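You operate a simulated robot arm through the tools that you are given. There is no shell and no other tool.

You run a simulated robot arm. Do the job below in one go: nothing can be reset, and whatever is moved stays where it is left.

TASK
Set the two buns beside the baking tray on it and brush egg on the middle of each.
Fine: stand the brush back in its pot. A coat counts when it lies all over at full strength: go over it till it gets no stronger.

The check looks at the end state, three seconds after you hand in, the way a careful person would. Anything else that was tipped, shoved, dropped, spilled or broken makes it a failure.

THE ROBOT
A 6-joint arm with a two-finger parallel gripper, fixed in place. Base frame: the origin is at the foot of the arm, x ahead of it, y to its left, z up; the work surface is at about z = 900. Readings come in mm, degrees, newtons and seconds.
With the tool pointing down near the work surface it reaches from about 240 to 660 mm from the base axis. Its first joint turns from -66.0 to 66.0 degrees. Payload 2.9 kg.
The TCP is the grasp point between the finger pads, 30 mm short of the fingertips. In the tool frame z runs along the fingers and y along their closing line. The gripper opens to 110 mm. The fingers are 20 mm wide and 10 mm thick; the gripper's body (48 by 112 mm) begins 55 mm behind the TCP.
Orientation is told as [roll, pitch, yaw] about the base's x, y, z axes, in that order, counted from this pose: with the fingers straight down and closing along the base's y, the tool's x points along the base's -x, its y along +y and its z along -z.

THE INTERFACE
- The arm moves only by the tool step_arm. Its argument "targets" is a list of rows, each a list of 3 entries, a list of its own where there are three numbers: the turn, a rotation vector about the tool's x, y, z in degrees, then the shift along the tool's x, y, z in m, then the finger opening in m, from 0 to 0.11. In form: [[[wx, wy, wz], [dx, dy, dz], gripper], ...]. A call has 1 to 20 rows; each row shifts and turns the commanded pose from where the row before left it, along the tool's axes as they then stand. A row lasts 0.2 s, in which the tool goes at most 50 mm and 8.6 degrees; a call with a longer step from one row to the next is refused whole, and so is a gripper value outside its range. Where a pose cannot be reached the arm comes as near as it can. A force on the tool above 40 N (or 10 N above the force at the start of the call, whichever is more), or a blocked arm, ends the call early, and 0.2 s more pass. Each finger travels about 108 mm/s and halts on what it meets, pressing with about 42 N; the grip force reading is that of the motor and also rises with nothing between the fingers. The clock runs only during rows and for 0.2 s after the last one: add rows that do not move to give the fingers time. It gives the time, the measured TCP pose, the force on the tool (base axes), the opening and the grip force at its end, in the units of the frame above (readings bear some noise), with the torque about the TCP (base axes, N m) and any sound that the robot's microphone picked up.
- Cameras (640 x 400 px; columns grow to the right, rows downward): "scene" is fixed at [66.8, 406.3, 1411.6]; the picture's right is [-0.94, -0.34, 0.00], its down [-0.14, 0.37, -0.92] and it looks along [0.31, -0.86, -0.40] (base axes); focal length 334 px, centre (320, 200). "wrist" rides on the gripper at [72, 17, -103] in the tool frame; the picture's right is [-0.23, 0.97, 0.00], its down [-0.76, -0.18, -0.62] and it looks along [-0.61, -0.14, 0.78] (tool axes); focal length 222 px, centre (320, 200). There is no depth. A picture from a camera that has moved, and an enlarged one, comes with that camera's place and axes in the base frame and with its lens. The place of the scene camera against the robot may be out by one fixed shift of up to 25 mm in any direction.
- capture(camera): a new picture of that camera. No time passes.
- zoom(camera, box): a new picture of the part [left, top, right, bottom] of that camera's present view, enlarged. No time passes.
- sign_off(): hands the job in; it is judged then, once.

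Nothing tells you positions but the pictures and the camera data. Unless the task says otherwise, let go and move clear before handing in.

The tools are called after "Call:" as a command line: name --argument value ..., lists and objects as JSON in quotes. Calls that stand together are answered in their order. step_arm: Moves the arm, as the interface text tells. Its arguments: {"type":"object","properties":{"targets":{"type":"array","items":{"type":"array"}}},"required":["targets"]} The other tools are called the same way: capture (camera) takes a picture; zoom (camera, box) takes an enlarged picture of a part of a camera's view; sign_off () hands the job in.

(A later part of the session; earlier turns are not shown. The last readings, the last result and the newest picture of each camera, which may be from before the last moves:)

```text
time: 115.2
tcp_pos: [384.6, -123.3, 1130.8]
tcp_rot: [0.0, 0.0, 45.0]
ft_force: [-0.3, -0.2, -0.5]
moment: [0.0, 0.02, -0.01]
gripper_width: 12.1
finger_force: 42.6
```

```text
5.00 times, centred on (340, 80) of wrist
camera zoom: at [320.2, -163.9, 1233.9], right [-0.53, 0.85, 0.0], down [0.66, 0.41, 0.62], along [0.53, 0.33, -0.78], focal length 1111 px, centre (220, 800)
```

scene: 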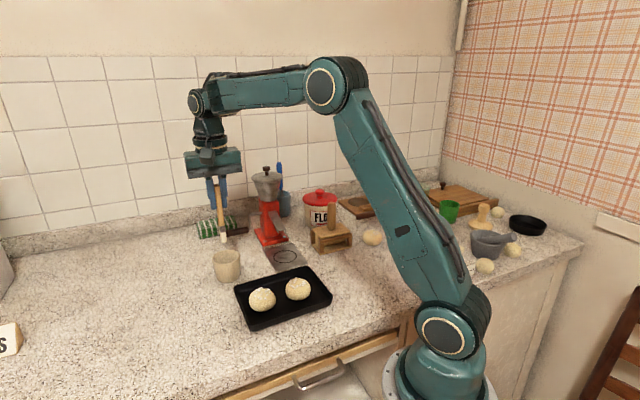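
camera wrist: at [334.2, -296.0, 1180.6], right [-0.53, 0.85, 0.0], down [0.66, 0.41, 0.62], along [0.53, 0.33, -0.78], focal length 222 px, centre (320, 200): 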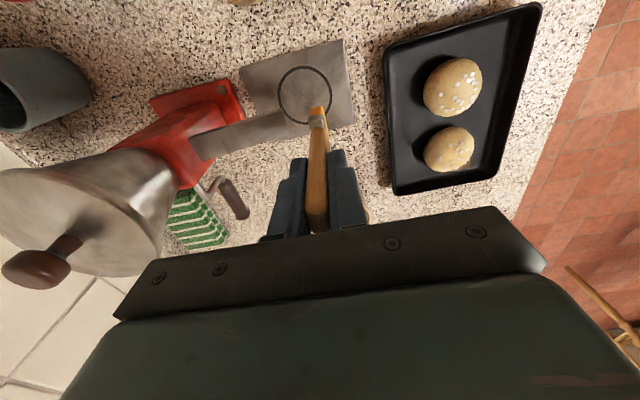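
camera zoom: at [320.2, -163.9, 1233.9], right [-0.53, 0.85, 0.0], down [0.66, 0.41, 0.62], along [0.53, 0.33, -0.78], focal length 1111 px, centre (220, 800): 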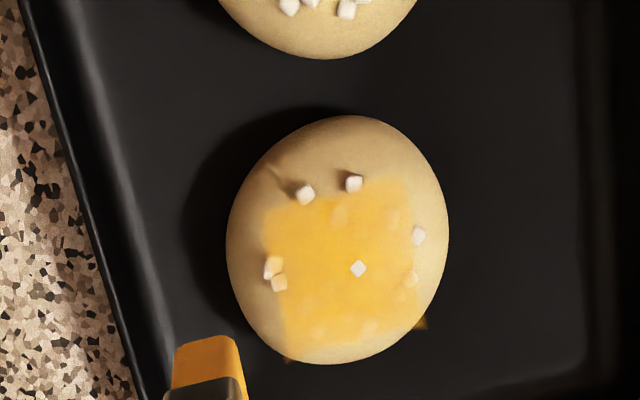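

Bun 2's coat now looks saturated and even. I'll re-dip the brush before bun 1, moving over the pot now.

Call:
step_arm --targets '[[[0, 0, 0], [-0.0198, -0.0333, 0], 0.006], [[0, 0, 0], [-0.0198, -0.0333, 0], 0.006], [[0, 0, 0], [-0.0199, -0.0332, 0], 0.006], [[0, 0, 0], [0, 0, 0.02], 0.006], [[0, 0, 0], [0, 0, 0], 0.006]]'

Call:
zoom --camera "wrist" --box '[260, 40, 380, 140]'

Call:
zoom --camera "scene" --box '[190, 190, 270, 290]'

```text
time: 116.4
tcp_pos: [496.3, -150.2, 1108.3]
tcp_rot: [0.0, 0.0, 45.0]
ft_force: [0.9, -0.4, 0.0]
moment: [0.02, 0.03, 0.02]
gripper_width: 12.0
finger_force: 41.6
```

```text
4.00 times, centred on (320, 90) of wrist
camera zoom: at [433.3, -191.0, 1211.7], right [-0.53, 0.85, 0.0], down [0.66, 0.41, 0.62], along [0.53, 0.33, -0.78], focal length 888 px, centre (320, 640)
```

zoom: 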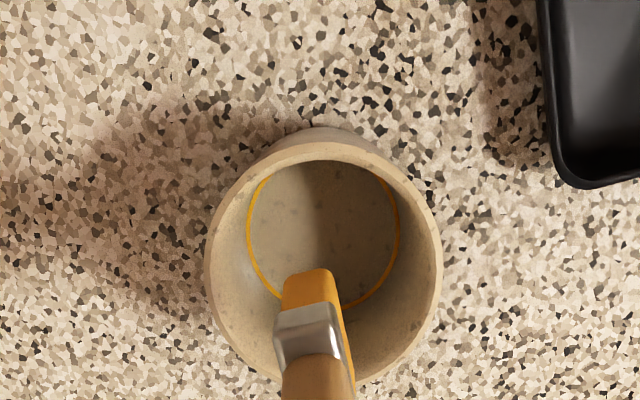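

```text
4.00 times, centred on (230, 240) of scene
camera zoom: at [66.8, 406.3, 1411.6], right [-0.94, -0.34, 0.0], down [-0.14, 0.37, -0.92], along [0.31, -0.86, -0.4], focal length 1334 px, centre (680, 40)
```

zoom: 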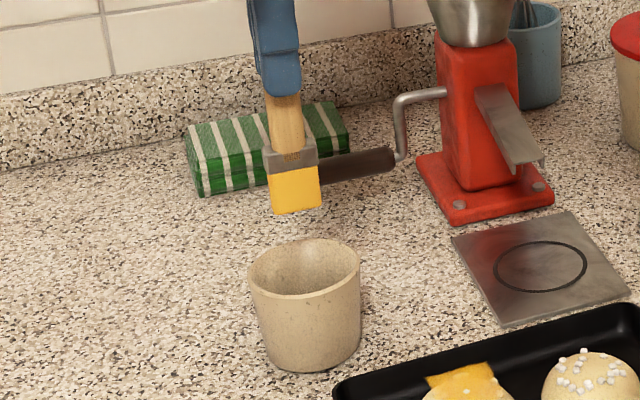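

Call:
step_arm --targets '[[[0, 0, 0], [0, 0, 0.02], 0.006], [[0, 0, 0], [0, 0, 0.02], 0.006], [[0, 0, 0], [0, 0, 0.02], 0.006], [[0, 0, 0], [0, 0, 0.012], 0.006], [[0, 0, 0], [0, 0, 0.005], 0.006], [[0, 0, 0], [0, 0, 0.003], 0.006], [[0, 0, 0], [0, 0, 0], 0.006]]'

Call:
step_arm --targets '[[[0, 0, 0], [0, 0, 0.001], 0.006], [[0, 0, 0], [0, 0, 0], 0.006]]'

Call:
step_arm --targets '[[[0, 0, 0], [0, 0, 0.001], 0.006], [[0, 0, 0], [0, 0, 0], 0.006]]'

```text
time: 118.0
tcp_pos: [497.1, -151.7, 1029.6]
tcp_rot: [-0.1, 0.0, 45.0]
ft_force: [-0.3, 0.2, -0.2]
moment: [0.01, -0.02, 0.0]
gripper_width: 12.3
finger_force: 41.9
```

```text
time: 118.6
tcp_pos: [497.6, -152.5, 1027.7]
tcp_rot: [0.0, 0.0, 44.9]
ft_force: [-0.1, -0.8, -0.4]
moment: [0.01, -0.01, 0.02]
gripper_width: 11.9
finger_force: 41.5
```

```text
time: 119.2
tcp_pos: [496.2, -151.2, 1027.8]
tcp_rot: [0.0, -0.1, 45.0]
ft_force: [-0.4, 0.6, -0.5]
moment: [-0.02, 0.0, 0.0]
gripper_width: 12.1
finger_force: 42.3
```

Call:
step_arm --targets '[[[0, 0, 0], [0, 0, 0.001], 0.006], [[0, 0, 0], [0, 0, 0], 0.006]]'

Call:
step_arm --targets '[[[0, 0, 0], [0, 0, 0.001], 0.006], [[0, 0, 0], [0, 0, 0], 0.006]]'

Call:
step_arm --targets '[[[0, 0, 0], [0, 0, 0.0007], 0.006], [[0, 0, 0], [0, 0, 0], 0.006]]'

```text
time: 119.8
tcp_pos: [496.4, -151.7, 1024.8]
tcp_rot: [0.0, 0.1, 45.0]
ft_force: [-0.1, -0.6, -0.4]
moment: [0.01, 0.01, 0.02]
gripper_width: 12.1
finger_force: 42.1
```

```text
time: 120.4
tcp_pos: [498.4, -151.8, 1025.7]
tcp_rot: [0.1, 0.1, 45.0]
ft_force: [0.4, 0.3, -0.9]
moment: [-0.01, -0.04, 0.02]
gripper_width: 12.2
finger_force: 42.1
```

```text
time: 121.0
tcp_pos: [497.5, -151.0, 1024.6]
tcp_rot: [0.1, 0.0, 45.0]
ft_force: [-0.6, -0.6, -0.4]
moment: [0.04, 0.02, -0.02]
gripper_width: 12.1
finger_force: 42.1
```

Call:
step_arm --targets '[[[0, 0, 0], [0, 0, 0.0008], 0.006], [[0, 0, 0], [0, 0, 0], 0.006]]'

Call:
zoom --camera "wrist" --box '[270, 70, 370, 160]'

```text
time: 121.6
tcp_pos: [497.3, -152.6, 1023.1]
tcp_rot: [-0.2, -0.2, 44.9]
ft_force: [0.0, 0.5, 3.8]
moment: [0.0, -0.08, -0.04]
gripper_width: 12.1
finger_force: 42.2
```

```text
4.44 times, centred on (320, 115) of wrist
camera zoom: at [433.0, -191.9, 1127.0], right [-0.53, 0.85, 0.0], down [0.66, 0.41, 0.62], along [0.53, 0.33, -0.78], focal length 987 px, centre (320, 578)
```

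zoom: 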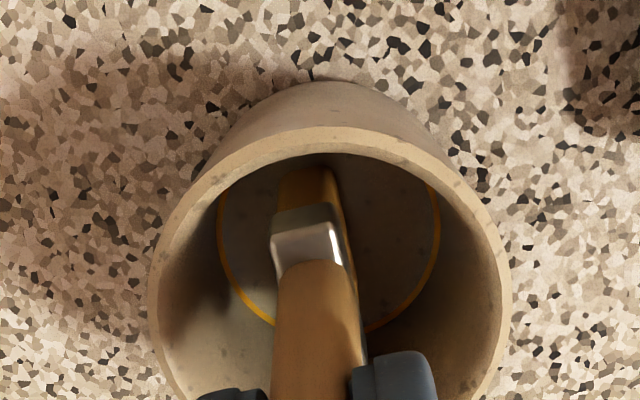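

The brush touched the pot floor at 4 N with the TCP at z 1023, so it is loaded again. I'll lift and carry it over bun 1 near (304, -148).

Call:
step_arm --targets '[[[0, 0, 0], [0, 0, -0.012], 0.006], [[0, 0, 0], [0, 0, -0.015], 0.006], [[0, 0, 0], [0, 0, -0.02], 0.006], [[0, 0, 0], [0, 0, -0.03], 0.006], [[0, 0, 0], [0, 0, -0.03], 0.006], [[0, 0, 0], [0.02243, 0.02313, 0], 0.006], [[0, 0, 0], [0.02243, 0.02313, 0], 0.006], [[0, 0, 0], [0.02243, 0.02313, 0], 0.006], [[0, 0, 0], [0.02243, 0.02313, 0], 0.006], [[0, 0, 0], [0.02243, 0.02313, 0], 0.006], [[0, 0, 0], [0.02243, 0.02313, 0], 0.006], [[0, 0, 0], [0, 0, 0.04], 0.006], [[0, 0, 0], [0, 0, 0.02], 0.006], [[0, 0, 0], [0, 0, 0], 0.006]]'

Call:
zoom --camera "wrist" --box '[250, 40, 390, 160]'

Call:
zoom --camera "scene" --box '[230, 245, 330, 325]'

```text
time: 124.6
tcp_pos: [306.5, -149.5, 1069.5]
tcp_rot: [0.0, 0.0, 45.0]
ft_force: [0.2, 0.4, 0.2]
moment: [0.01, -0.02, 0.02]
gripper_width: 11.8
finger_force: 42.2
```

```text
3.33 times, centred on (320, 100) of wrist
camera zoom: at [241.6, -190.2, 1173.0], right [-0.53, 0.85, 0.0], down [0.66, 0.41, 0.62], along [0.53, 0.33, -0.78], focal length 740 px, centre (320, 533)
```

zoom: 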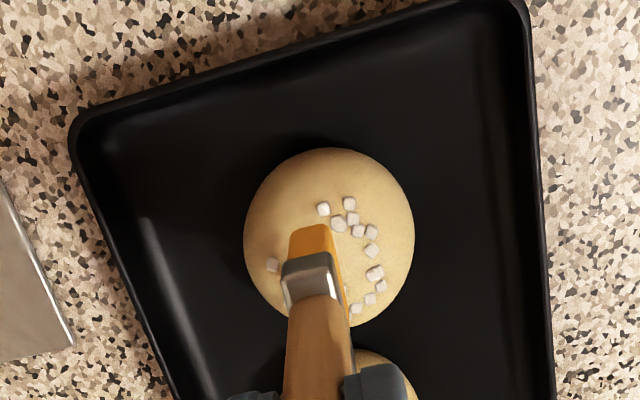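

```text
5.00 times, centred on (280, 285) of scene
camera zoom: at [66.8, 406.3, 1411.6], right [-0.94, -0.34, 0.0], down [-0.14, 0.37, -0.92], along [0.31, -0.86, -0.4], focal length 1667 px, centre (520, -225)
```

zoom: 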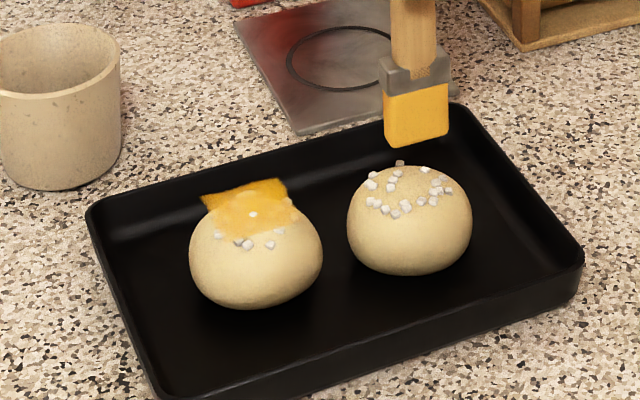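

The brush is over bun 1, about 4 mm off centre. I'll correct and feel down.

Call:
step_arm --targets '[[[0, 0, 0], [-0.003, 0.0015, 0.01], 0.006], [[0, 0, 0], [0, 0, 0.006], 0.006], [[0, 0, 0], [0, 0, 0], 0.006]]'

Call:
step_arm --targets '[[[0, 0, 0], [0, 0, 0.0015], 0.006], [[0, 0, 0], [0, 0, 0], 0.006]]'

Call:
step_arm --targets '[[[0, 0, 0], [0, 0, 0.001], 0.006], [[0, 0, 0], [0, 0, 0], 0.006]]'

```text
time: 125.4
tcp_pos: [306.4, -146.1, 1054.0]
tcp_rot: [0.0, 0.0, 45.0]
ft_force: [0.6, -1.1, -0.1]
moment: [-0.01, -0.02, -0.02]
gripper_width: 12.0
finger_force: 42.3
```

```text
time: 126.0
tcp_pos: [304.4, -146.3, 1052.2]
tcp_rot: [0.0, 0.0, 45.0]
ft_force: [-0.4, 0.3, -0.9]
moment: [-0.01, -0.01, -0.02]
gripper_width: 12.1
finger_force: 42.1
```

```text
time: 126.6
tcp_pos: [304.9, -147.5, 1051.4]
tcp_rot: [0.0, 0.0, 44.9]
ft_force: [-1.0, 0.9, 0.5]
moment: [0.01, 0.01, 0.0]
gripper_width: 12.0
finger_force: 41.8
```

Call:
step_arm --targets '[[[0, 0, 0], [0, 0, 0.001], 0.006], [[0, 0, 0], [0, 0, 0], 0.006]]'

Call:
step_arm --targets '[[[0, 0, 0], [0, 0, 0.0007], 0.006], [[0, 0, 0], [0, 0, 0], 0.006]]'

```text
time: 127.2
tcp_pos: [305.1, -146.1, 1050.6]
tcp_rot: [0.0, 0.0, 45.0]
ft_force: [0.1, -0.3, 0.2]
moment: [0.03, -0.02, 0.0]
gripper_width: 11.9
finger_force: 42.5
```

```text
time: 127.8
tcp_pos: [304.8, -146.1, 1050.0]
tcp_rot: [0.1, 0.0, 45.0]
ft_force: [-0.4, -1.1, 0.9]
moment: [-0.04, 0.04, 0.02]
gripper_width: 12.0
finger_force: 41.6
```

Call:
step_arm --targets '[[[0, 0, 0], [0, 0, -0.006], 0.006], [[0, 0, 0], [0, -0.006, 0], 0.006], [[0, 0, 0], [0, 0, 0.0066], 0.006], [[0, 0, 0], [0, 0.003, 0], 0.006], [[0, 0, 0], [0, 0.003, 0], 0.006], [[0, 0, 0], [0, 0.003, 0], 0.006], [[0, 0, 0], [0, 0.003, 0], 0.006], [[0, 0, 0], [0, 0, -0.006], 0.006], [[0, 0, 0], [0, 0.004, 0], 0.006], [[0, 0, 0], [0, 0, 0.006], 0.006], [[0, 0, 0], [0, -0.003, 0], 0.006], [[0, 0, 0], [0, -0.003, 0], 0.006], [[0, 0, 0], [0, -0.003, 0], 0.006], [[0, 0, 0], [0, -0.003, 0], 0.006], [[0, 0, 0], [0, 0, -0.006], 0.006]]'

Call:
step_arm --targets '[[[0, 0, 0], [0, 0, -0.024], 0.006], [[0, 0, 0], [0, -0.02, -0.03], 0.006], [[0, 0, 0], [0, -0.02, -0.02], 0.006], [[0, 0, 0], [0, 0, 0], 0.006]]'

Call:
zoom --camera "scene" --box '[230, 255, 330, 325]'

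Call:
zoom --camera "wrist" --box '[290, 40, 390, 140]'

```text
time: 131.0
tcp_pos: [305.6, -147.2, 1055.9]
tcp_rot: [0.0, 0.0, 45.0]
ft_force: [-0.3, -0.1, -0.7]
moment: [0.03, -0.03, 0.03]
gripper_width: 12.0
finger_force: 41.9
```

```text
time: 132.0
tcp_pos: [335.5, -174.0, 1130.5]
tcp_rot: [0.1, 0.1, 45.0]
ft_force: [-0.2, 1.5, -0.1]
moment: [0.02, -0.03, 0.0]
gripper_width: 12.3
finger_force: 41.9
```

```text
5.71 times, centred on (280, 290) of scene
camera zoom: at [66.8, 406.3, 1411.6], right [-0.94, -0.34, 0.0], down [-0.14, 0.37, -0.92], along [0.31, -0.86, -0.4], focal length 1905 px, centre (549, -314)
```

zoom: 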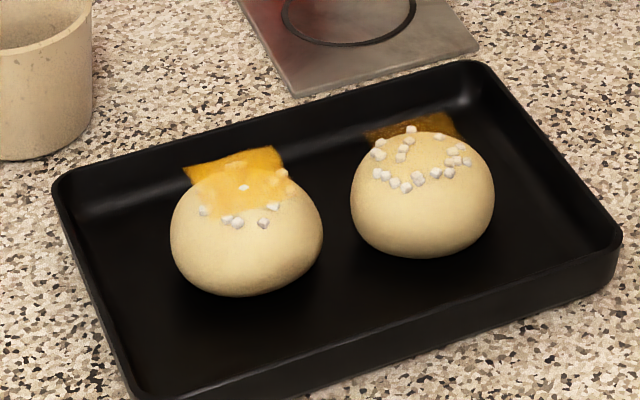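

```text
4.00 times, centred on (340, 90) of wrist
camera zoom: at [271.6, -215.4, 1233.4], right [-0.53, 0.85, 0.0], down [0.66, 0.41, 0.62], along [0.53, 0.33, -0.78], focal length 888 px, centre (240, 640)
```

zoom: 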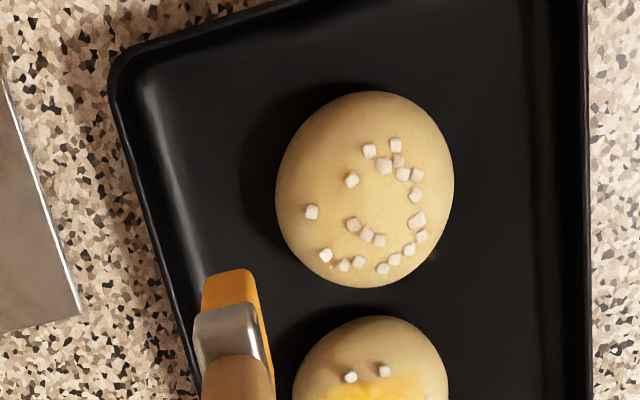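

Egg has started on bun 1 as well. I'll repeat the slow one-way sets there.

Call:
step_arm --targets '[[[0, 0, 0], [-0.002, 0.019, 0.04], 0.006], [[0, 0, 0], [0, 0.0175, 0.03], 0.006], [[0, 0, 0], [0, 0, 0.0103], 0.006], [[0, 0, 0], [0, 0.003, 0], 0.006], [[0, 0, 0], [0, 0.003, 0], 0.006], [[0, 0, 0], [0, 0.003, 0], 0.006], [[0, 0, 0], [0, 0.003, 0], 0.006], [[0, 0, 0], [0, 0, -0.006], 0.006], [[0, 0, 0], [0, 0.005, 0], 0.006], [[0, 0, 0], [0, 0, 0.006], 0.006], [[0, 0, 0], [0, -0.003, 0], 0.006], [[0, 0, 0], [0, -0.003, 0], 0.006], [[0, 0, 0], [0, -0.003, 0], 0.006], [[0, 0, 0], [0, -0.003, 0], 0.006], [[0, 0, 0], [0, 0, -0.0063], 0.006]]'

Call:
step_arm --targets '[[[0, 0, 0], [0, 0, -0.024], 0.006], [[0, 0, 0], [0, -0.02, -0.03], 0.006], [[0, 0, 0], [0, -0.02, -0.02], 0.006], [[0, 0, 0], [0, 0, 0], 0.006]]'

Call:
zoom --camera "scene" --box '[230, 255, 330, 325]'

Call:
zoom --camera "wrist" --box '[290, 40, 390, 140]'

```text
time: 135.2
tcp_pos: [306.9, -143.8, 1054.9]
tcp_rot: [0.0, 0.0, 45.0]
ft_force: [-0.2, -0.3, -1.2]
moment: [-0.01, 0.0, -0.04]
gripper_width: 11.9
finger_force: 42.0
```

```text
time: 136.2
tcp_pos: [335.8, -173.5, 1129.1]
tcp_rot: [0.0, 0.0, 45.0]
ft_force: [0.3, 0.5, -1.0]
moment: [-0.01, 0.0, 0.01]
gripper_width: 12.0
finger_force: 41.7
```

```text
5.71 times, centred on (280, 290) of scene
camera zoom: at [66.8, 406.3, 1411.6], right [-0.94, -0.34, 0.0], down [-0.14, 0.37, -0.92], along [0.31, -0.86, -0.4], focal length 1905 px, centre (549, -314)
```

zoom: 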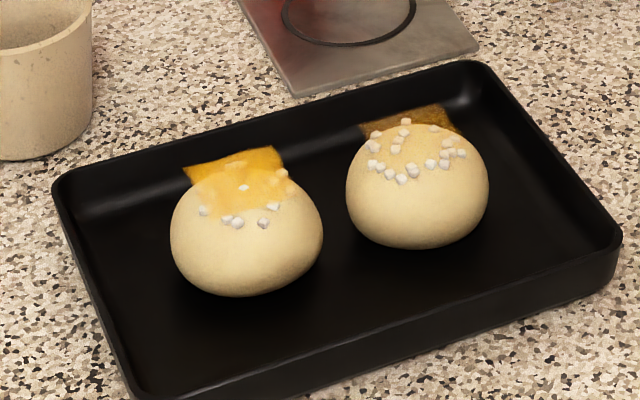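

```text
4.00 times, centred on (340, 90) of wrist
camera zoom: at [271.6, -213.3, 1232.6], right [-0.53, 0.85, 0.0], down [0.66, 0.41, 0.62], along [0.53, 0.33, -0.78], focal length 888 px, centre (240, 640)
```

zoom: 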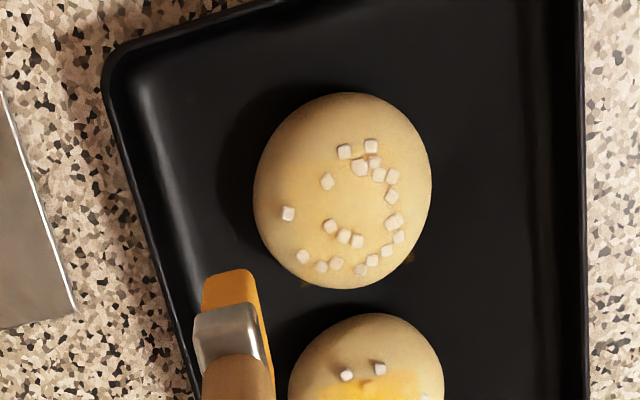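

Call:
step_arm --targets '[[[0, 0, 0], [-0.001, 0.0148, 0.04], 0.006], [[0, 0, 0], [0, 0.0147, 0.03], 0.006], [[0, 0, 0], [0, 0, 0.0107], 0.006], [[0, 0, 0], [0, 0.003, 0], 0.006], [[0, 0, 0], [0, 0.003, 0], 0.006], [[0, 0, 0], [0, 0.003, 0], 0.006], [[0, 0, 0], [0, 0.003, 0], 0.006], [[0, 0, 0], [0, 0, -0.006], 0.006], [[0, 0, 0], [0, -0.007, 0], 0.006], [[0, 0, 0], [0, 0, 0.006], 0.006], [[0, 0, 0], [0, 0.003, 0], 0.006], [[0, 0, 0], [0, 0.003, 0], 0.006], [[0, 0, 0], [0, 0.003, 0], 0.006], [[0, 0, 0], [0, 0.003, 0], 0.006], [[0, 0, 0], [0, 0, -0.0067], 0.006]]'

Call:
step_arm --targets '[[[0, 0, 0], [0, 0, -0.024], 0.006], [[0, 0, 0], [0, -0.023, -0.03], 0.006], [[0, 0, 0], [0, -0.0235, -0.02], 0.006], [[0, 0, 0], [0, 0, 0], 0.006]]'

Call:
zoom --camera "scene" --box '[230, 255, 330, 325]'

Call:
zoom --camera "wrist" --box '[290, 40, 390, 140]'

```text
time: 139.4
tcp_pos: [301.5, -138.6, 1053.4]
tcp_rot: [0.4, -0.1, 45.1]
ft_force: [0.0, 0.2, 0.1]
moment: [0.02, 0.03, 0.0]
gripper_width: 12.4
finger_force: 42.3
```

```text
time: 140.4
tcp_pos: [336.5, -173.0, 1129.5]
tcp_rot: [-0.1, 0.0, 44.9]
ft_force: [0.1, 0.4, -1.0]
moment: [0.02, -0.01, -0.01]
gripper_width: 12.0
finger_force: 41.8
```

```text
5.71 times, centred on (280, 290) of scene
camera zoom: at [66.8, 406.2, 1411.6], right [-0.94, -0.34, 0.0], down [-0.14, 0.37, -0.92], along [0.31, -0.86, -0.4], focal length 1905 px, centre (549, -314)
```

zoom: 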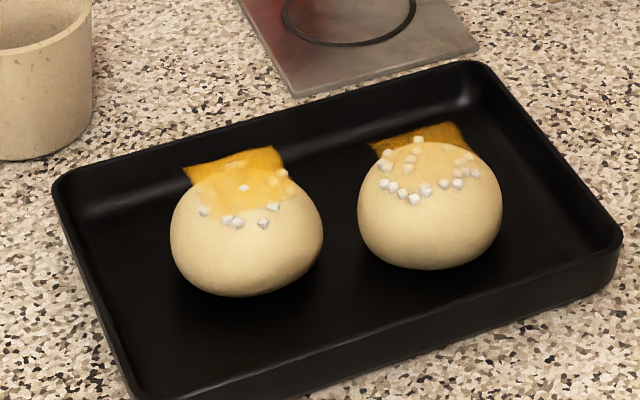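

```text
4.00 times, centred on (340, 90) of wrist
camera zoom: at [272.0, -212.3, 1232.9], right [-0.53, 0.85, 0.0], down [0.66, 0.41, 0.62], along [0.53, 0.33, -0.78], focal length 888 px, centre (240, 640)
```

zoom: 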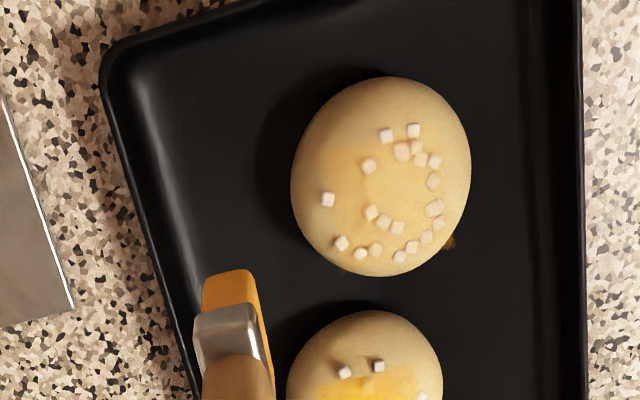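

Call:
step_arm --targets '[[[0, 0, 0], [0, 0.027, 0.035], 0.006], [[0, 0, 0], [0, 0.0267, 0.035], 0.006], [[0, 0, 0], [0, 0, 0.0107], 0.006], [[0, 0, 0], [0, -0.003, 0], 0.006], [[0, 0, 0], [0, -0.003, 0], 0.006], [[0, 0, 0], [0, -0.003, 0], 0.006], [[0, 0, 0], [0, -0.003, 0], 0.006], [[0, 0, 0], [0, 0, -0.006], 0.006], [[0, 0, 0], [0, 0.007, 0], 0.006], [[0, 0, 0], [0, 0, 0.006], 0.006], [[0, 0, 0], [0, -0.003, 0], 0.006], [[0, 0, 0], [0, -0.003, 0], 0.006], [[0, 0, 0], [0, -0.003, 0], 0.006], [[0, 0, 0], [0, -0.003, 0], 0.006], [[0, 0, 0], [0, 0, -0.0067], 0.006]]'

Call:
step_arm --targets '[[[0, 0, 0], [0, 0, -0.024], 0.006], [[0, 0, 0], [0, -0.018, -0.03], 0.006], [[0, 0, 0], [0, -0.0187, -0.02], 0.006], [[0, 0, 0], [0, 0, 0], 0.006]]'

Call:
zoom --camera "scene" --box '[230, 255, 330, 325]'

Call:
zoom --camera "wrist" --box '[290, 40, 390, 140]'

```text
time: 143.6
tcp_pos: [309.9, -146.2, 1056.0]
tcp_rot: [0.0, 0.0, 45.0]
ft_force: [0.8, 0.0, -0.1]
moment: [-0.02, 0.02, -0.01]
gripper_width: 12.4
finger_force: 42.2
```

```text
time: 144.6
tcp_pos: [336.3, -171.3, 1130.7]
tcp_rot: [0.0, -0.1, 45.1]
ft_force: [0.2, 0.3, -1.1]
moment: [-0.02, -0.03, -0.01]
gripper_width: 12.1
finger_force: 41.9
```

```text
5.71 times, centred on (280, 290) of scene
camera zoom: at [66.8, 406.3, 1411.6], right [-0.94, -0.34, 0.0], down [-0.14, 0.37, -0.92], along [0.31, -0.86, -0.4], focal length 1905 px, centre (549, -314)
```

zoom: 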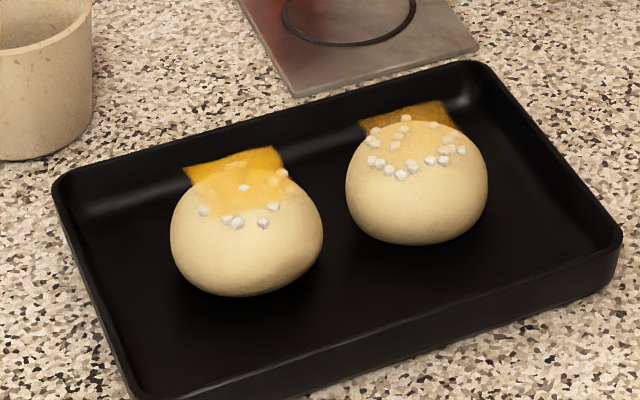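

```text
4.00 times, centred on (340, 90) of wrist
camera zoom: at [271.9, -212.2, 1232.8], right [-0.53, 0.85, 0.0], down [0.66, 0.41, 0.62], along [0.53, 0.33, -0.78], focal length 888 px, centre (240, 640)
```

zoom: 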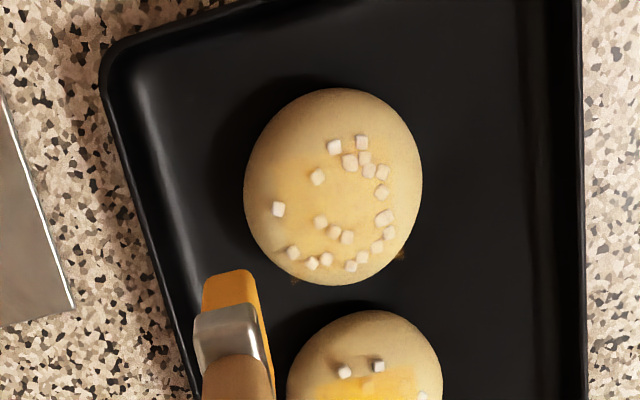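

The coat on bun 1 grows slowly because the bun slides along with the brush. I'll test whether simply pressing and holding on the middle adds coat.

Call:
step_arm --targets '[[[0, 0, 0], [0, 0.0165, 0.04], 0.006], [[0, 0, 0], [0, 0.016, 0.03], 0.006], [[0, 0, 0], [0, 0, 0.0107], 0.006], [[0, 0, 0], [0, 0, 0], 0.006], [[0, 0, 0], [0, 0, 0], 0.006], [[0, 0, 0], [0, 0, 0], 0.006], [[0, 0, 0], [0, 0, 0], 0.006], [[0, 0, 0], [0, 0, 0], 0.006], [[0, 0, 0], [0, 0, 0], 0.006], [[0, 0, 0], [0, 0, 0], 0.006], [[0, 0, 0], [0, 0, 0], 0.006], [[0, 0, 0], [0, 0, 0], 0.006], [[0, 0, 0], [0, 0, 0], 0.006]]'

Call:
step_arm --targets '[[[0, 0, 0], [0, 0, -0.0307], 0.006], [[0, 0, 0], [0, -0.016, -0.03], 0.006], [[0, 0, 0], [0, -0.0165, -0.02], 0.006], [[0, 0, 0], [0, 0, 0], 0.006]]'

Call:
zoom --camera "scene" --box '[230, 255, 330, 325]'

Call:
zoom --camera "wrist" --box '[290, 40, 390, 140]'

```text
time: 147.4
tcp_pos: [313.4, -148.1, 1048.8]
tcp_rot: [0.1, -0.1, 44.9]
ft_force: [-0.5, -0.9, 5.2]
moment: [-0.03, 0.0, -0.02]
gripper_width: 12.1
finger_force: 41.8
```

```text
time: 148.4
tcp_pos: [333.6, -172.0, 1129.9]
tcp_rot: [0.0, 0.1, 45.0]
ft_force: [0.4, 0.2, -0.1]
moment: [-0.01, 0.0, -0.01]
gripper_width: 12.1
finger_force: 42.0
```

```text
5.71 times, centred on (280, 290) of scene
camera zoom: at [66.8, 406.3, 1411.6], right [-0.94, -0.34, 0.0], down [-0.14, 0.37, -0.92], along [0.31, -0.86, -0.4], focal length 1905 px, centre (549, -314)
```

zoom: 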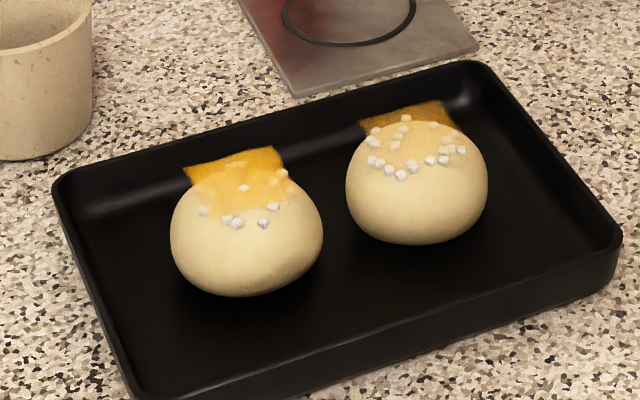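

```text
4.00 times, centred on (340, 90) of wrist
camera zoom: at [270.9, -211.3, 1233.2], right [-0.53, 0.85, 0.0], down [0.66, 0.41, 0.62], along [0.53, 0.33, -0.78], focal length 888 px, centre (240, 640)
```

zoom: 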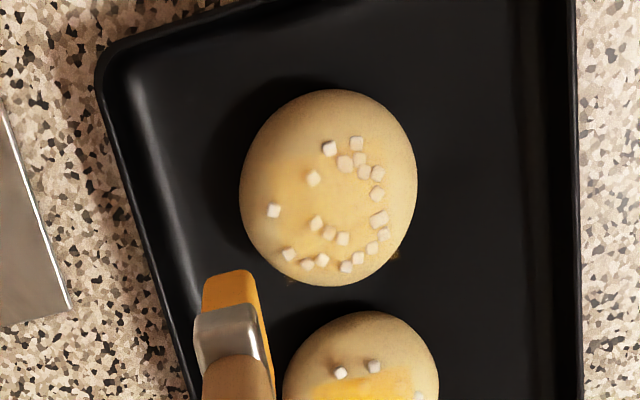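

Holding adds nothing, so it takes sliding. I'll use very light contact so the brush slides over the bun instead of dragging it, with ±7 mm strokes.

Call:
step_arm --targets '[[[0, 0, 0], [0, 0.0165, 0.04], 0.006], [[0, 0, 0], [0, 0.016, 0.03], 0.006], [[0, 0, 0], [0, 0, 0.0104], 0.006], [[0, 0, 0], [0, 0.006, 0], 0.006], [[0, 0, 0], [0, -0.006, 0], 0.006], [[0, 0, 0], [0, -0.006, 0], 0.006], [[0, 0, 0], [0, 0.006, 0], 0.006], [[0, 0, 0], [0, 0.006, 0], 0.006], [[0, 0, 0], [0, -0.006, 0], 0.006], [[0, 0, 0], [0, -0.006, 0], 0.006], [[0, 0, 0], [0, 0.006, 0], 0.006], [[0, 0, 0], [0, 0.006, 0], 0.006], [[0, 0, 0], [0, -0.006, 0], 0.006], [[0, 0, 0], [0, -0.006, 0], 0.006], [[0, 0, 0], [0, 0.006, 0], 0.006]]'

Call:
step_arm --targets '[[[0, 0, 0], [0, 0, -0.0304], 0.006], [[0, 0, 0], [0, -0.016, -0.03], 0.006], [[0, 0, 0], [0, -0.0165, -0.02], 0.006], [[0, 0, 0], [0, 0, 0], 0.006]]'

Call:
zoom --camera "scene" --box '[230, 255, 330, 325]'

Call:
zoom --camera "wrist" --box '[290, 40, 390, 140]'

```text
time: 151.6
tcp_pos: [312.5, -148.8, 1048.6]
tcp_rot: [0.0, 0.0, 45.0]
ft_force: [1.2, 0.2, 0.0]
moment: [0.03, -0.01, 0.02]
gripper_width: 12.2
finger_force: 42.1
```

```text
time: 152.6
tcp_pos: [334.9, -171.9, 1130.8]
tcp_rot: [0.1, 0.0, 44.9]
ft_force: [0.9, -0.2, -0.3]
moment: [0.01, 0.01, -0.01]
gripper_width: 12.1
finger_force: 41.8
```

```text
5.71 times, centred on (280, 290) of scene
camera zoom: at [66.8, 406.3, 1411.6], right [-0.94, -0.34, 0.0], down [-0.14, 0.37, -0.92], along [0.31, -0.86, -0.4], focal length 1905 px, centre (549, -314)
```

zoom: 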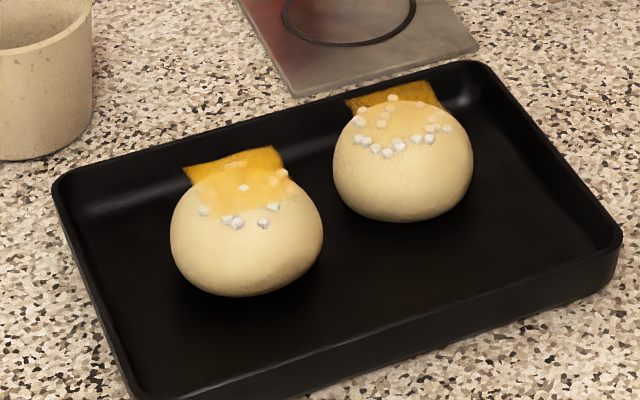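

```text
4.00 times, centred on (340, 90) of wrist
camera zoom: at [271.6, -213.0, 1233.4], right [-0.53, 0.85, 0.0], down [0.66, 0.41, 0.62], along [0.53, 0.33, -0.78], focal length 888 px, centre (240, 640)
```

zoom: 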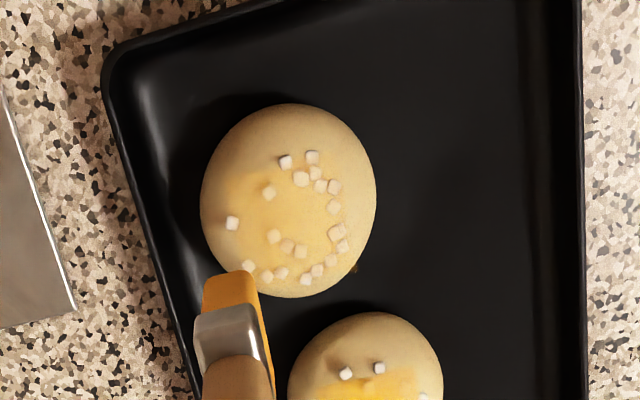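

Call:
step_arm --targets '[[[0, 0, 0], [0, 0.005, 0.04], 0.006], [[0, 0, 0], [0, 0.0045, 0.03], 0.006], [[0, 0, 0], [0, 0, 0.0106], 0.006], [[0, 0, 0], [0, 0.003, 0], 0.006], [[0, 0, 0], [0, 0.003, 0], 0.006], [[0, 0, 0], [0, 0.003, 0], 0.006], [[0, 0, 0], [0, 0.003, 0], 0.006], [[0, 0, 0], [0, 0.003, 0], 0.006], [[0, 0, 0], [0, 0, -0.006], 0.006], [[0, 0, 0], [0, -0.008, 0], 0.006], [[0, 0, 0], [0, 0, 0.006], 0.006], [[0, 0, 0], [0, 0.003, 0], 0.006], [[0, 0, 0], [0, 0.003, 0], 0.006], [[0, 0, 0], [0, 0.003, 0], 0.006], [[0, 0, 0], [0, 0.003, 0], 0.006], [[0, 0, 0], [0, 0.003, 0], 0.006], [[0, 0, 0], [0, 0, -0.0066], 0.006]]'

Call:
step_arm --targets '[[[0, 0, 0], [0, 0, -0.024], 0.006], [[0, 0, 0], [0, -0.016, -0.03], 0.006], [[0, 0, 0], [0, -0.0155, -0.02], 0.006], [[0, 0, 0], [0, 0, 0], 0.006]]'

Call:
zoom --camera "scene" --box '[230, 255, 330, 325]'

Call:
zoom --camera "wrist" --box '[290, 40, 390, 140]'

```text
time: 156.2
tcp_pos: [314.9, -149.5, 1055.8]
tcp_rot: [0.0, 0.0, 45.0]
ft_force: [-0.1, 0.0, -0.6]
moment: [-0.01, 0.02, 0.03]
gripper_width: 12.0
finger_force: 41.7
```

```text
time: 157.2
tcp_pos: [335.5, -171.7, 1131.6]
tcp_rot: [0.0, 0.0, 45.0]
ft_force: [0.5, 0.0, 0.2]
moment: [0.01, -0.02, 0.0]
gripper_width: 12.2
finger_force: 42.0
```

```text
5.71 times, centred on (280, 290) of scene
camera zoom: at [66.8, 406.3, 1411.6], right [-0.94, -0.34, 0.0], down [-0.14, 0.37, -0.92], along [0.31, -0.86, -0.4], focal length 1905 px, centre (549, -314)
```

zoom: 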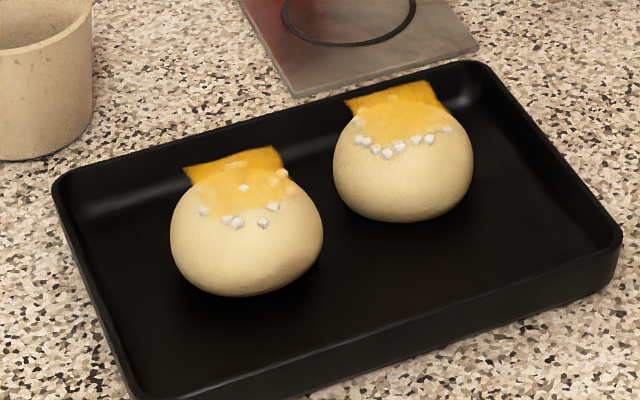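

```text
4.00 times, centred on (340, 90) of wrist
camera zoom: at [271.7, -211.5, 1235.1], right [-0.53, 0.85, 0.0], down [0.66, 0.41, 0.62], along [0.53, 0.33, -0.78], focal length 888 px, centre (240, 640)
```

zoom: 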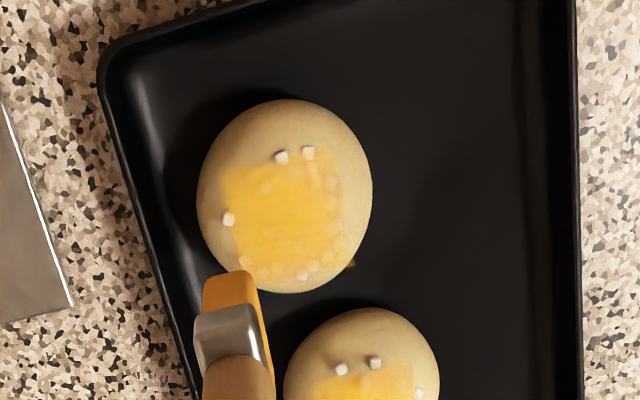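

Now the coat jumped to nearly full strength, since the brush really slid over the bun. I'll do another set, shifted toward the weaker edges.

Call:
step_arm --targets '[[[0, 0, 0], [-0.004, 0.007, 0.04], 0.006], [[0, 0, 0], [0, 0.0065, 0.03], 0.006], [[0, 0, 0], [0, 0, 0.0106], 0.006], [[0, 0, 0], [0, 0.003, 0], 0.006], [[0, 0, 0], [0, 0.003, 0], 0.006], [[0, 0, 0], [0, 0.003, 0], 0.006], [[0, 0, 0], [0, 0.003, 0.0002], 0.006], [[0, 0, 0], [0, 0.003, 0.0002], 0.006], [[0, 0, 0], [0.006, 0, -0.006], 0.006], [[0, 0, 0], [0, 0.001, 0], 0.006], [[0, 0, 0], [0, 0, 0.006], 0.006], [[0, 0, 0], [0, -0.003, 0], 0.006], [[0, 0, 0], [0, -0.003, -0.0002], 0.006], [[0, 0, 0], [0, -0.003, -0.0002], 0.006], [[0, 0, 0], [0, -0.003, 0], 0.006], [[0, 0, 0], [0, -0.003, 0], 0.006], [[0, 0, 0], [-0.002, 0, -0.0066], 0.006]]'

Call:
step_arm --targets '[[[0, 0, 0], [0, 0, -0.024], 0.006], [[0, 0, 0], [0, -0.007, -0.03], 0.006], [[0, 0, 0], [0, -0.0075, -0.02], 0.006], [[0, 0, 0], [0, 0, 0], 0.006]]'

Call:
zoom --camera "scene" --box '[230, 255, 330, 325]'

Call:
zoom --camera "wrist" --box '[290, 40, 390, 140]'

```text
time: 160.8
tcp_pos: [326.0, -161.9, 1054.9]
tcp_rot: [0.0, -0.1, 44.9]
ft_force: [-0.6, 0.3, -0.3]
moment: [-0.01, 0.02, 0.01]
gripper_width: 12.2
finger_force: 41.0
```

```text
time: 161.8
tcp_pos: [338.0, -172.5, 1128.9]
tcp_rot: [0.1, -0.1, 45.1]
ft_force: [-0.1, -0.1, 0.4]
moment: [0.01, 0.0, -0.01]
gripper_width: 12.2
finger_force: 42.1
```

```text
5.71 times, centred on (280, 290) of scene
camera zoom: at [66.8, 406.3, 1411.6], right [-0.94, -0.34, 0.0], down [-0.14, 0.37, -0.92], along [0.31, -0.86, -0.4], focal length 1905 px, centre (549, -314)
```

zoom: 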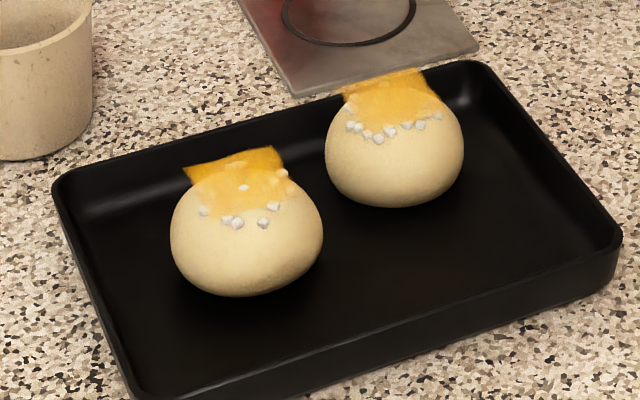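

```text
4.00 times, centred on (340, 90) of wrist
camera zoom: at [274.4, -212.8, 1232.4], right [-0.53, 0.85, 0.0], down [0.66, 0.41, 0.62], along [0.53, 0.33, -0.78], focal length 888 px, centre (240, 640)
```

zoom: 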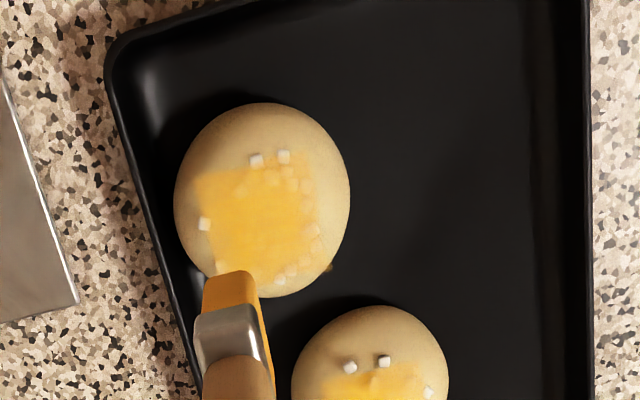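

Bun 1 now rests by the far wall, which will hold it still for strokes in that direction. I'll do three slow strokes that way at different side offsets.

Call:
step_arm --targets '[[[0, 0, 0], [0, 0.0085, 0.04], 0.006], [[0, 0, 0], [0, 0.008, 0.03], 0.006], [[0, 0, 0], [0, 0, 0.0107], 0.006], [[0, 0, 0], [0, -0.004, -0.0001], 0.006], [[0, 0, 0], [0, -0.004, 0], 0.006], [[0, 0, 0], [0, -0.004, 0], 0.006], [[0, 0, 0], [0, -0.004, 0], 0.006], [[0, 0, 0], [-0.005, 0.016, -0.006], 0.006], [[0, 0, 0], [0, 0, 0.0062], 0.006], [[0, 0, 0], [0, -0.004, -0.0002], 0.006], [[0, 0, 0], [0, -0.004, 0], 0.006], [[0, 0, 0], [0, -0.004, 0], 0.006], [[0, 0, 0], [0, -0.004, 0], 0.006], [[0, 0, 0], [0.009, 0.016, -0.006], 0.006], [[0, 0, 0], [0, 0, 0.0062], 0.006], [[0, 0, 0], [0, -0.004, -0.0002], 0.006], [[0, 0, 0], [0, -0.004, 0], 0.006], [[0, 0, 0], [0, -0.004, 0], 0.006], [[0, 0, 0], [0, -0.004, 0], 0.006], [[0, 0, 0], [-0.004, 0, -0.0066], 0.006]]'

Call:
step_arm --targets '[[[0, 0, 0], [0, 0, -0.024], 0.006], [[0, 0, 0], [0, 0, -0.03], 0.006], [[0, 0, 0], [0, -0.0005, -0.02], 0.006], [[0, 0, 0], [0, 0, 0], 0.006]]'

Call:
zoom --camera "scene" --box '[230, 255, 330, 325]'

Call:
zoom --camera "wrist" --box '[280, 40, 380, 140]'

```text
time: 166.0
tcp_pos: [336.0, -171.2, 1056.1]
tcp_rot: [-0.1, 0.1, 45.0]
ft_force: [0.3, 0.0, -0.9]
moment: [0.04, 0.04, -0.01]
gripper_width: 12.1
finger_force: 41.8
```

```text
time: 167.0
tcp_pos: [335.3, -172.9, 1129.5]
tcp_rot: [0.0, -0.1, 45.0]
ft_force: [-0.3, 0.3, 0.0]
moment: [0.0, -0.02, -0.03]
gripper_width: 12.3
finger_force: 42.1
```

```text
5.71 times, centred on (280, 290) of scene
camera zoom: at [66.8, 406.3, 1411.6], right [-0.94, -0.34, 0.0], down [-0.14, 0.37, -0.92], along [0.31, -0.86, -0.4], focal length 1905 px, centre (549, -314)
```

zoom: 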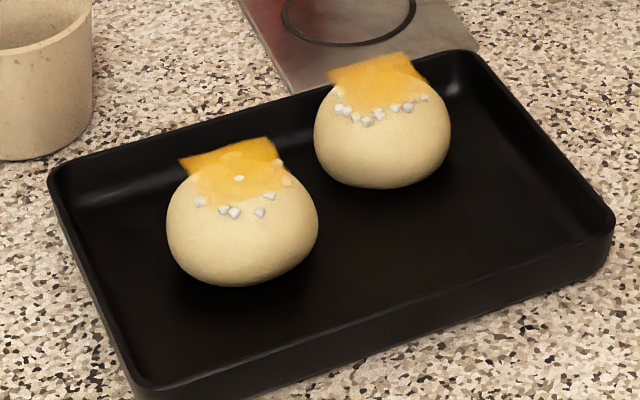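

```text
4.00 times, centred on (330, 90) of wrist
camera zoom: at [271.7, -212.8, 1232.6], right [-0.53, 0.85, 0.0], down [0.66, 0.41, 0.62], along [0.53, 0.33, -0.78], focal length 888 px, centre (280, 640)
```

zoom: 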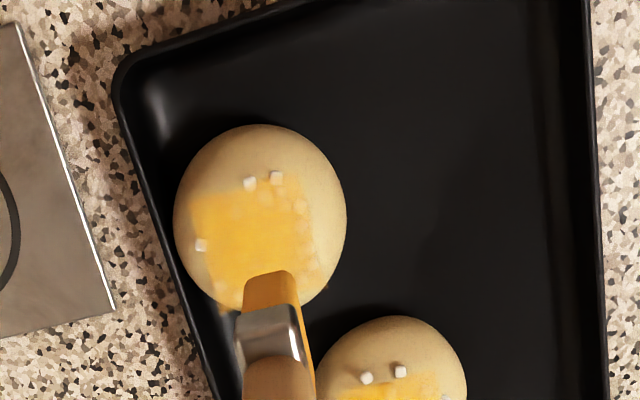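

The last strokes also nudged the tray by a few millimetres, so I won't push against the wall again. I'll use strokes in the opposite direction to bring bun 1 back to the middle while finishing its coat.

Call:
step_arm --targets '[[[0, 0, 0], [0, -0.006, 0.04], 0.006], [[0, 0, 0], [0, -0.005, 0.03], 0.006], [[0, 0, 0], [0, 0, 0.0108], 0.006], [[0, 0, 0], [0, 0.003, 0], 0.006], [[0, 0, 0], [0, 0.003, 0], 0.006], [[0, 0, 0], [0, 0.003, 0], 0.006], [[0, 0, 0], [0, 0.003, 0], 0.006], [[0, 0, 0], [0, 0.003, 0], 0.006], [[0, 0, 0], [0, 0, -0.006], 0.006], [[0, 0, 0], [0, -0.008, 0], 0.006], [[0, 0, 0], [0, 0, 0.006], 0.006], [[0, 0, 0], [0, 0.003, 0], 0.006], [[0, 0, 0], [0, 0.003, 0], 0.006], [[0, 0, 0], [0, 0.003, 0], 0.006], [[0, 0, 0], [0, 0.003, 0], 0.006], [[0, 0, 0], [0, 0.003, 0], 0.006], [[0, 0, 0], [0, 0, -0.0068], 0.006]]'

Call:
step_arm --targets '[[[0, 0, 0], [0, 0, -0.024], 0.006], [[0, 0, 0], [0, -0.006, -0.03], 0.006], [[0, 0, 0], [0, -0.005, -0.02], 0.006], [[0, 0, 0], [0, 0, 0], 0.006]]'

Call:
zoom --camera "scene" --box '[230, 255, 330, 325]'

Call:
zoom --camera "wrist" --box '[280, 40, 380, 140]'

```text
time: 170.6
tcp_pos: [328.1, -165.0, 1055.8]
tcp_rot: [0.0, 0.0, 45.0]
ft_force: [-0.3, 0.3, 0.4]
moment: [0.04, -0.03, 0.02]
gripper_width: 12.1
finger_force: 41.8
```

```text
time: 171.6
tcp_pos: [336.1, -170.7, 1129.8]
tcp_rot: [0.0, 0.0, 44.9]
ft_force: [0.7, 0.2, -0.3]
moment: [-0.01, 0.02, 0.01]
gripper_width: 12.4
finger_force: 41.6
```

```text
5.71 times, centred on (280, 290) of scene
camera zoom: at [66.8, 406.3, 1411.6], right [-0.94, -0.34, 0.0], down [-0.14, 0.37, -0.92], along [0.31, -0.86, -0.4], focal length 1905 px, centre (549, -314)
```

zoom: 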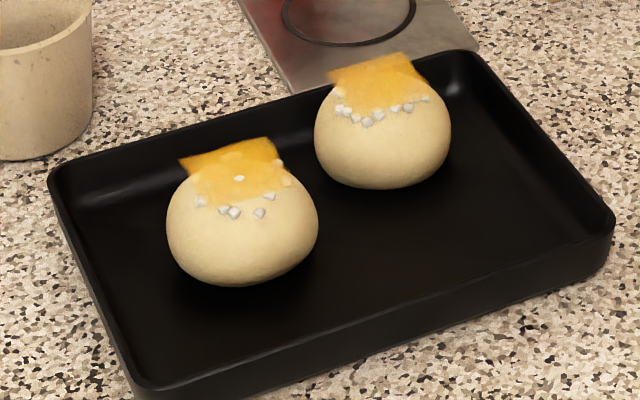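

```text
4.00 times, centred on (330, 90) of wrist
camera zoom: at [272.8, -211.5, 1233.7], right [-0.53, 0.85, 0.0], down [0.66, 0.41, 0.62], along [0.53, 0.33, -0.78], focal length 888 px, centre (280, 640)
```

zoom: 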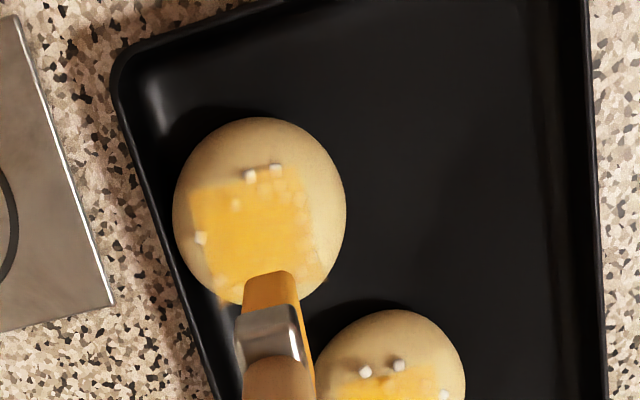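

Call:
step_arm --targets '[[[0, 0, 0], [0, -0.03, 0], 0.006], [[0, 0, 0], [0, -0.02, 0], 0.006], [[0, 0, 0], [0, 0, 0], 0.006]]'

Call:
zoom --camera "wrist" --box '[300, 50, 390, 130]'

Call:
zoom --camera "scene" --box '[280, 255, 320, 290]'

Call:
zoom --camera "scene" --box '[255, 278, 285, 303]'

```text
time: 172.4
tcp_pos: [372.1, -206.1, 1129.5]
tcp_rot: [0.1, 0.1, 45.0]
ft_force: [0.8, 0.0, -0.3]
moment: [0.0, -0.02, -0.01]
gripper_width: 12.4
finger_force: 42.1
```

```text
5.00 times, centred on (345, 90) of wrist
camera zoom: at [307.1, -246.7, 1232.3], right [-0.53, 0.85, 0.0], down [0.66, 0.41, 0.62], along [0.53, 0.33, -0.78], focal length 1111 px, centre (195, 750)
```

zoom: 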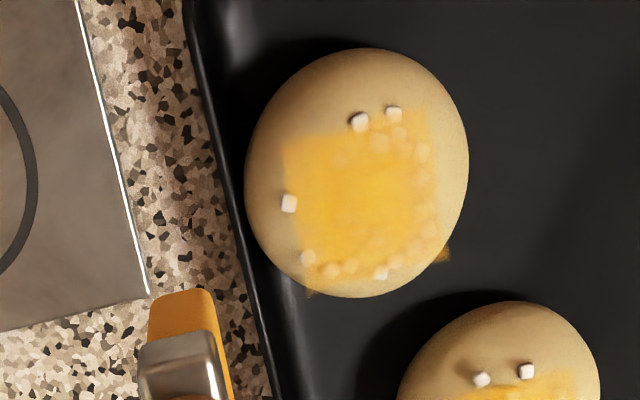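

```text
11.43 times, centred on (300, 272) of scene
camera zoom: at [66.8, 406.2, 1411.6], right [-0.94, -0.34, 0.0], down [-0.14, 0.37, -0.92], along [0.31, -0.86, -0.4], focal length 3811 px, centre (549, -629)
```

zoom: 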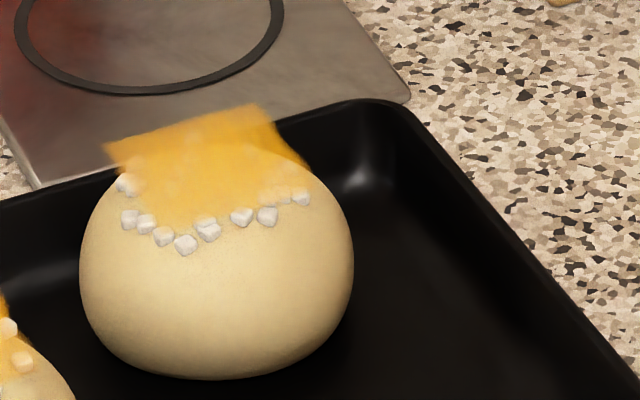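

```text
16.00 times, centred on (270, 290) of scene
camera zoom: at [66.8, 406.2, 1411.6], right [-0.94, -0.34, 0.0], down [-0.14, 0.37, -0.92], along [0.31, -0.86, -0.4], focal length 5335 px, centre (1120, -1248)
```

zoom: 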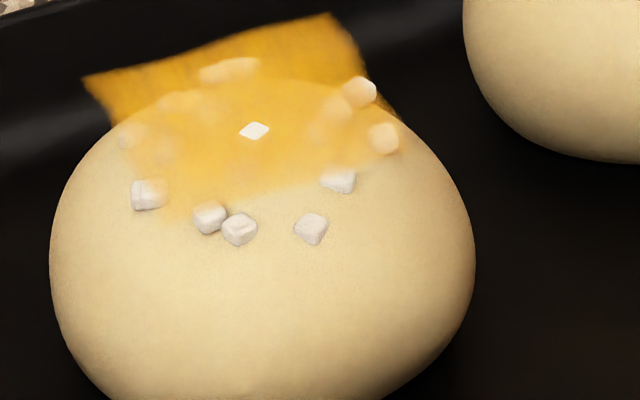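

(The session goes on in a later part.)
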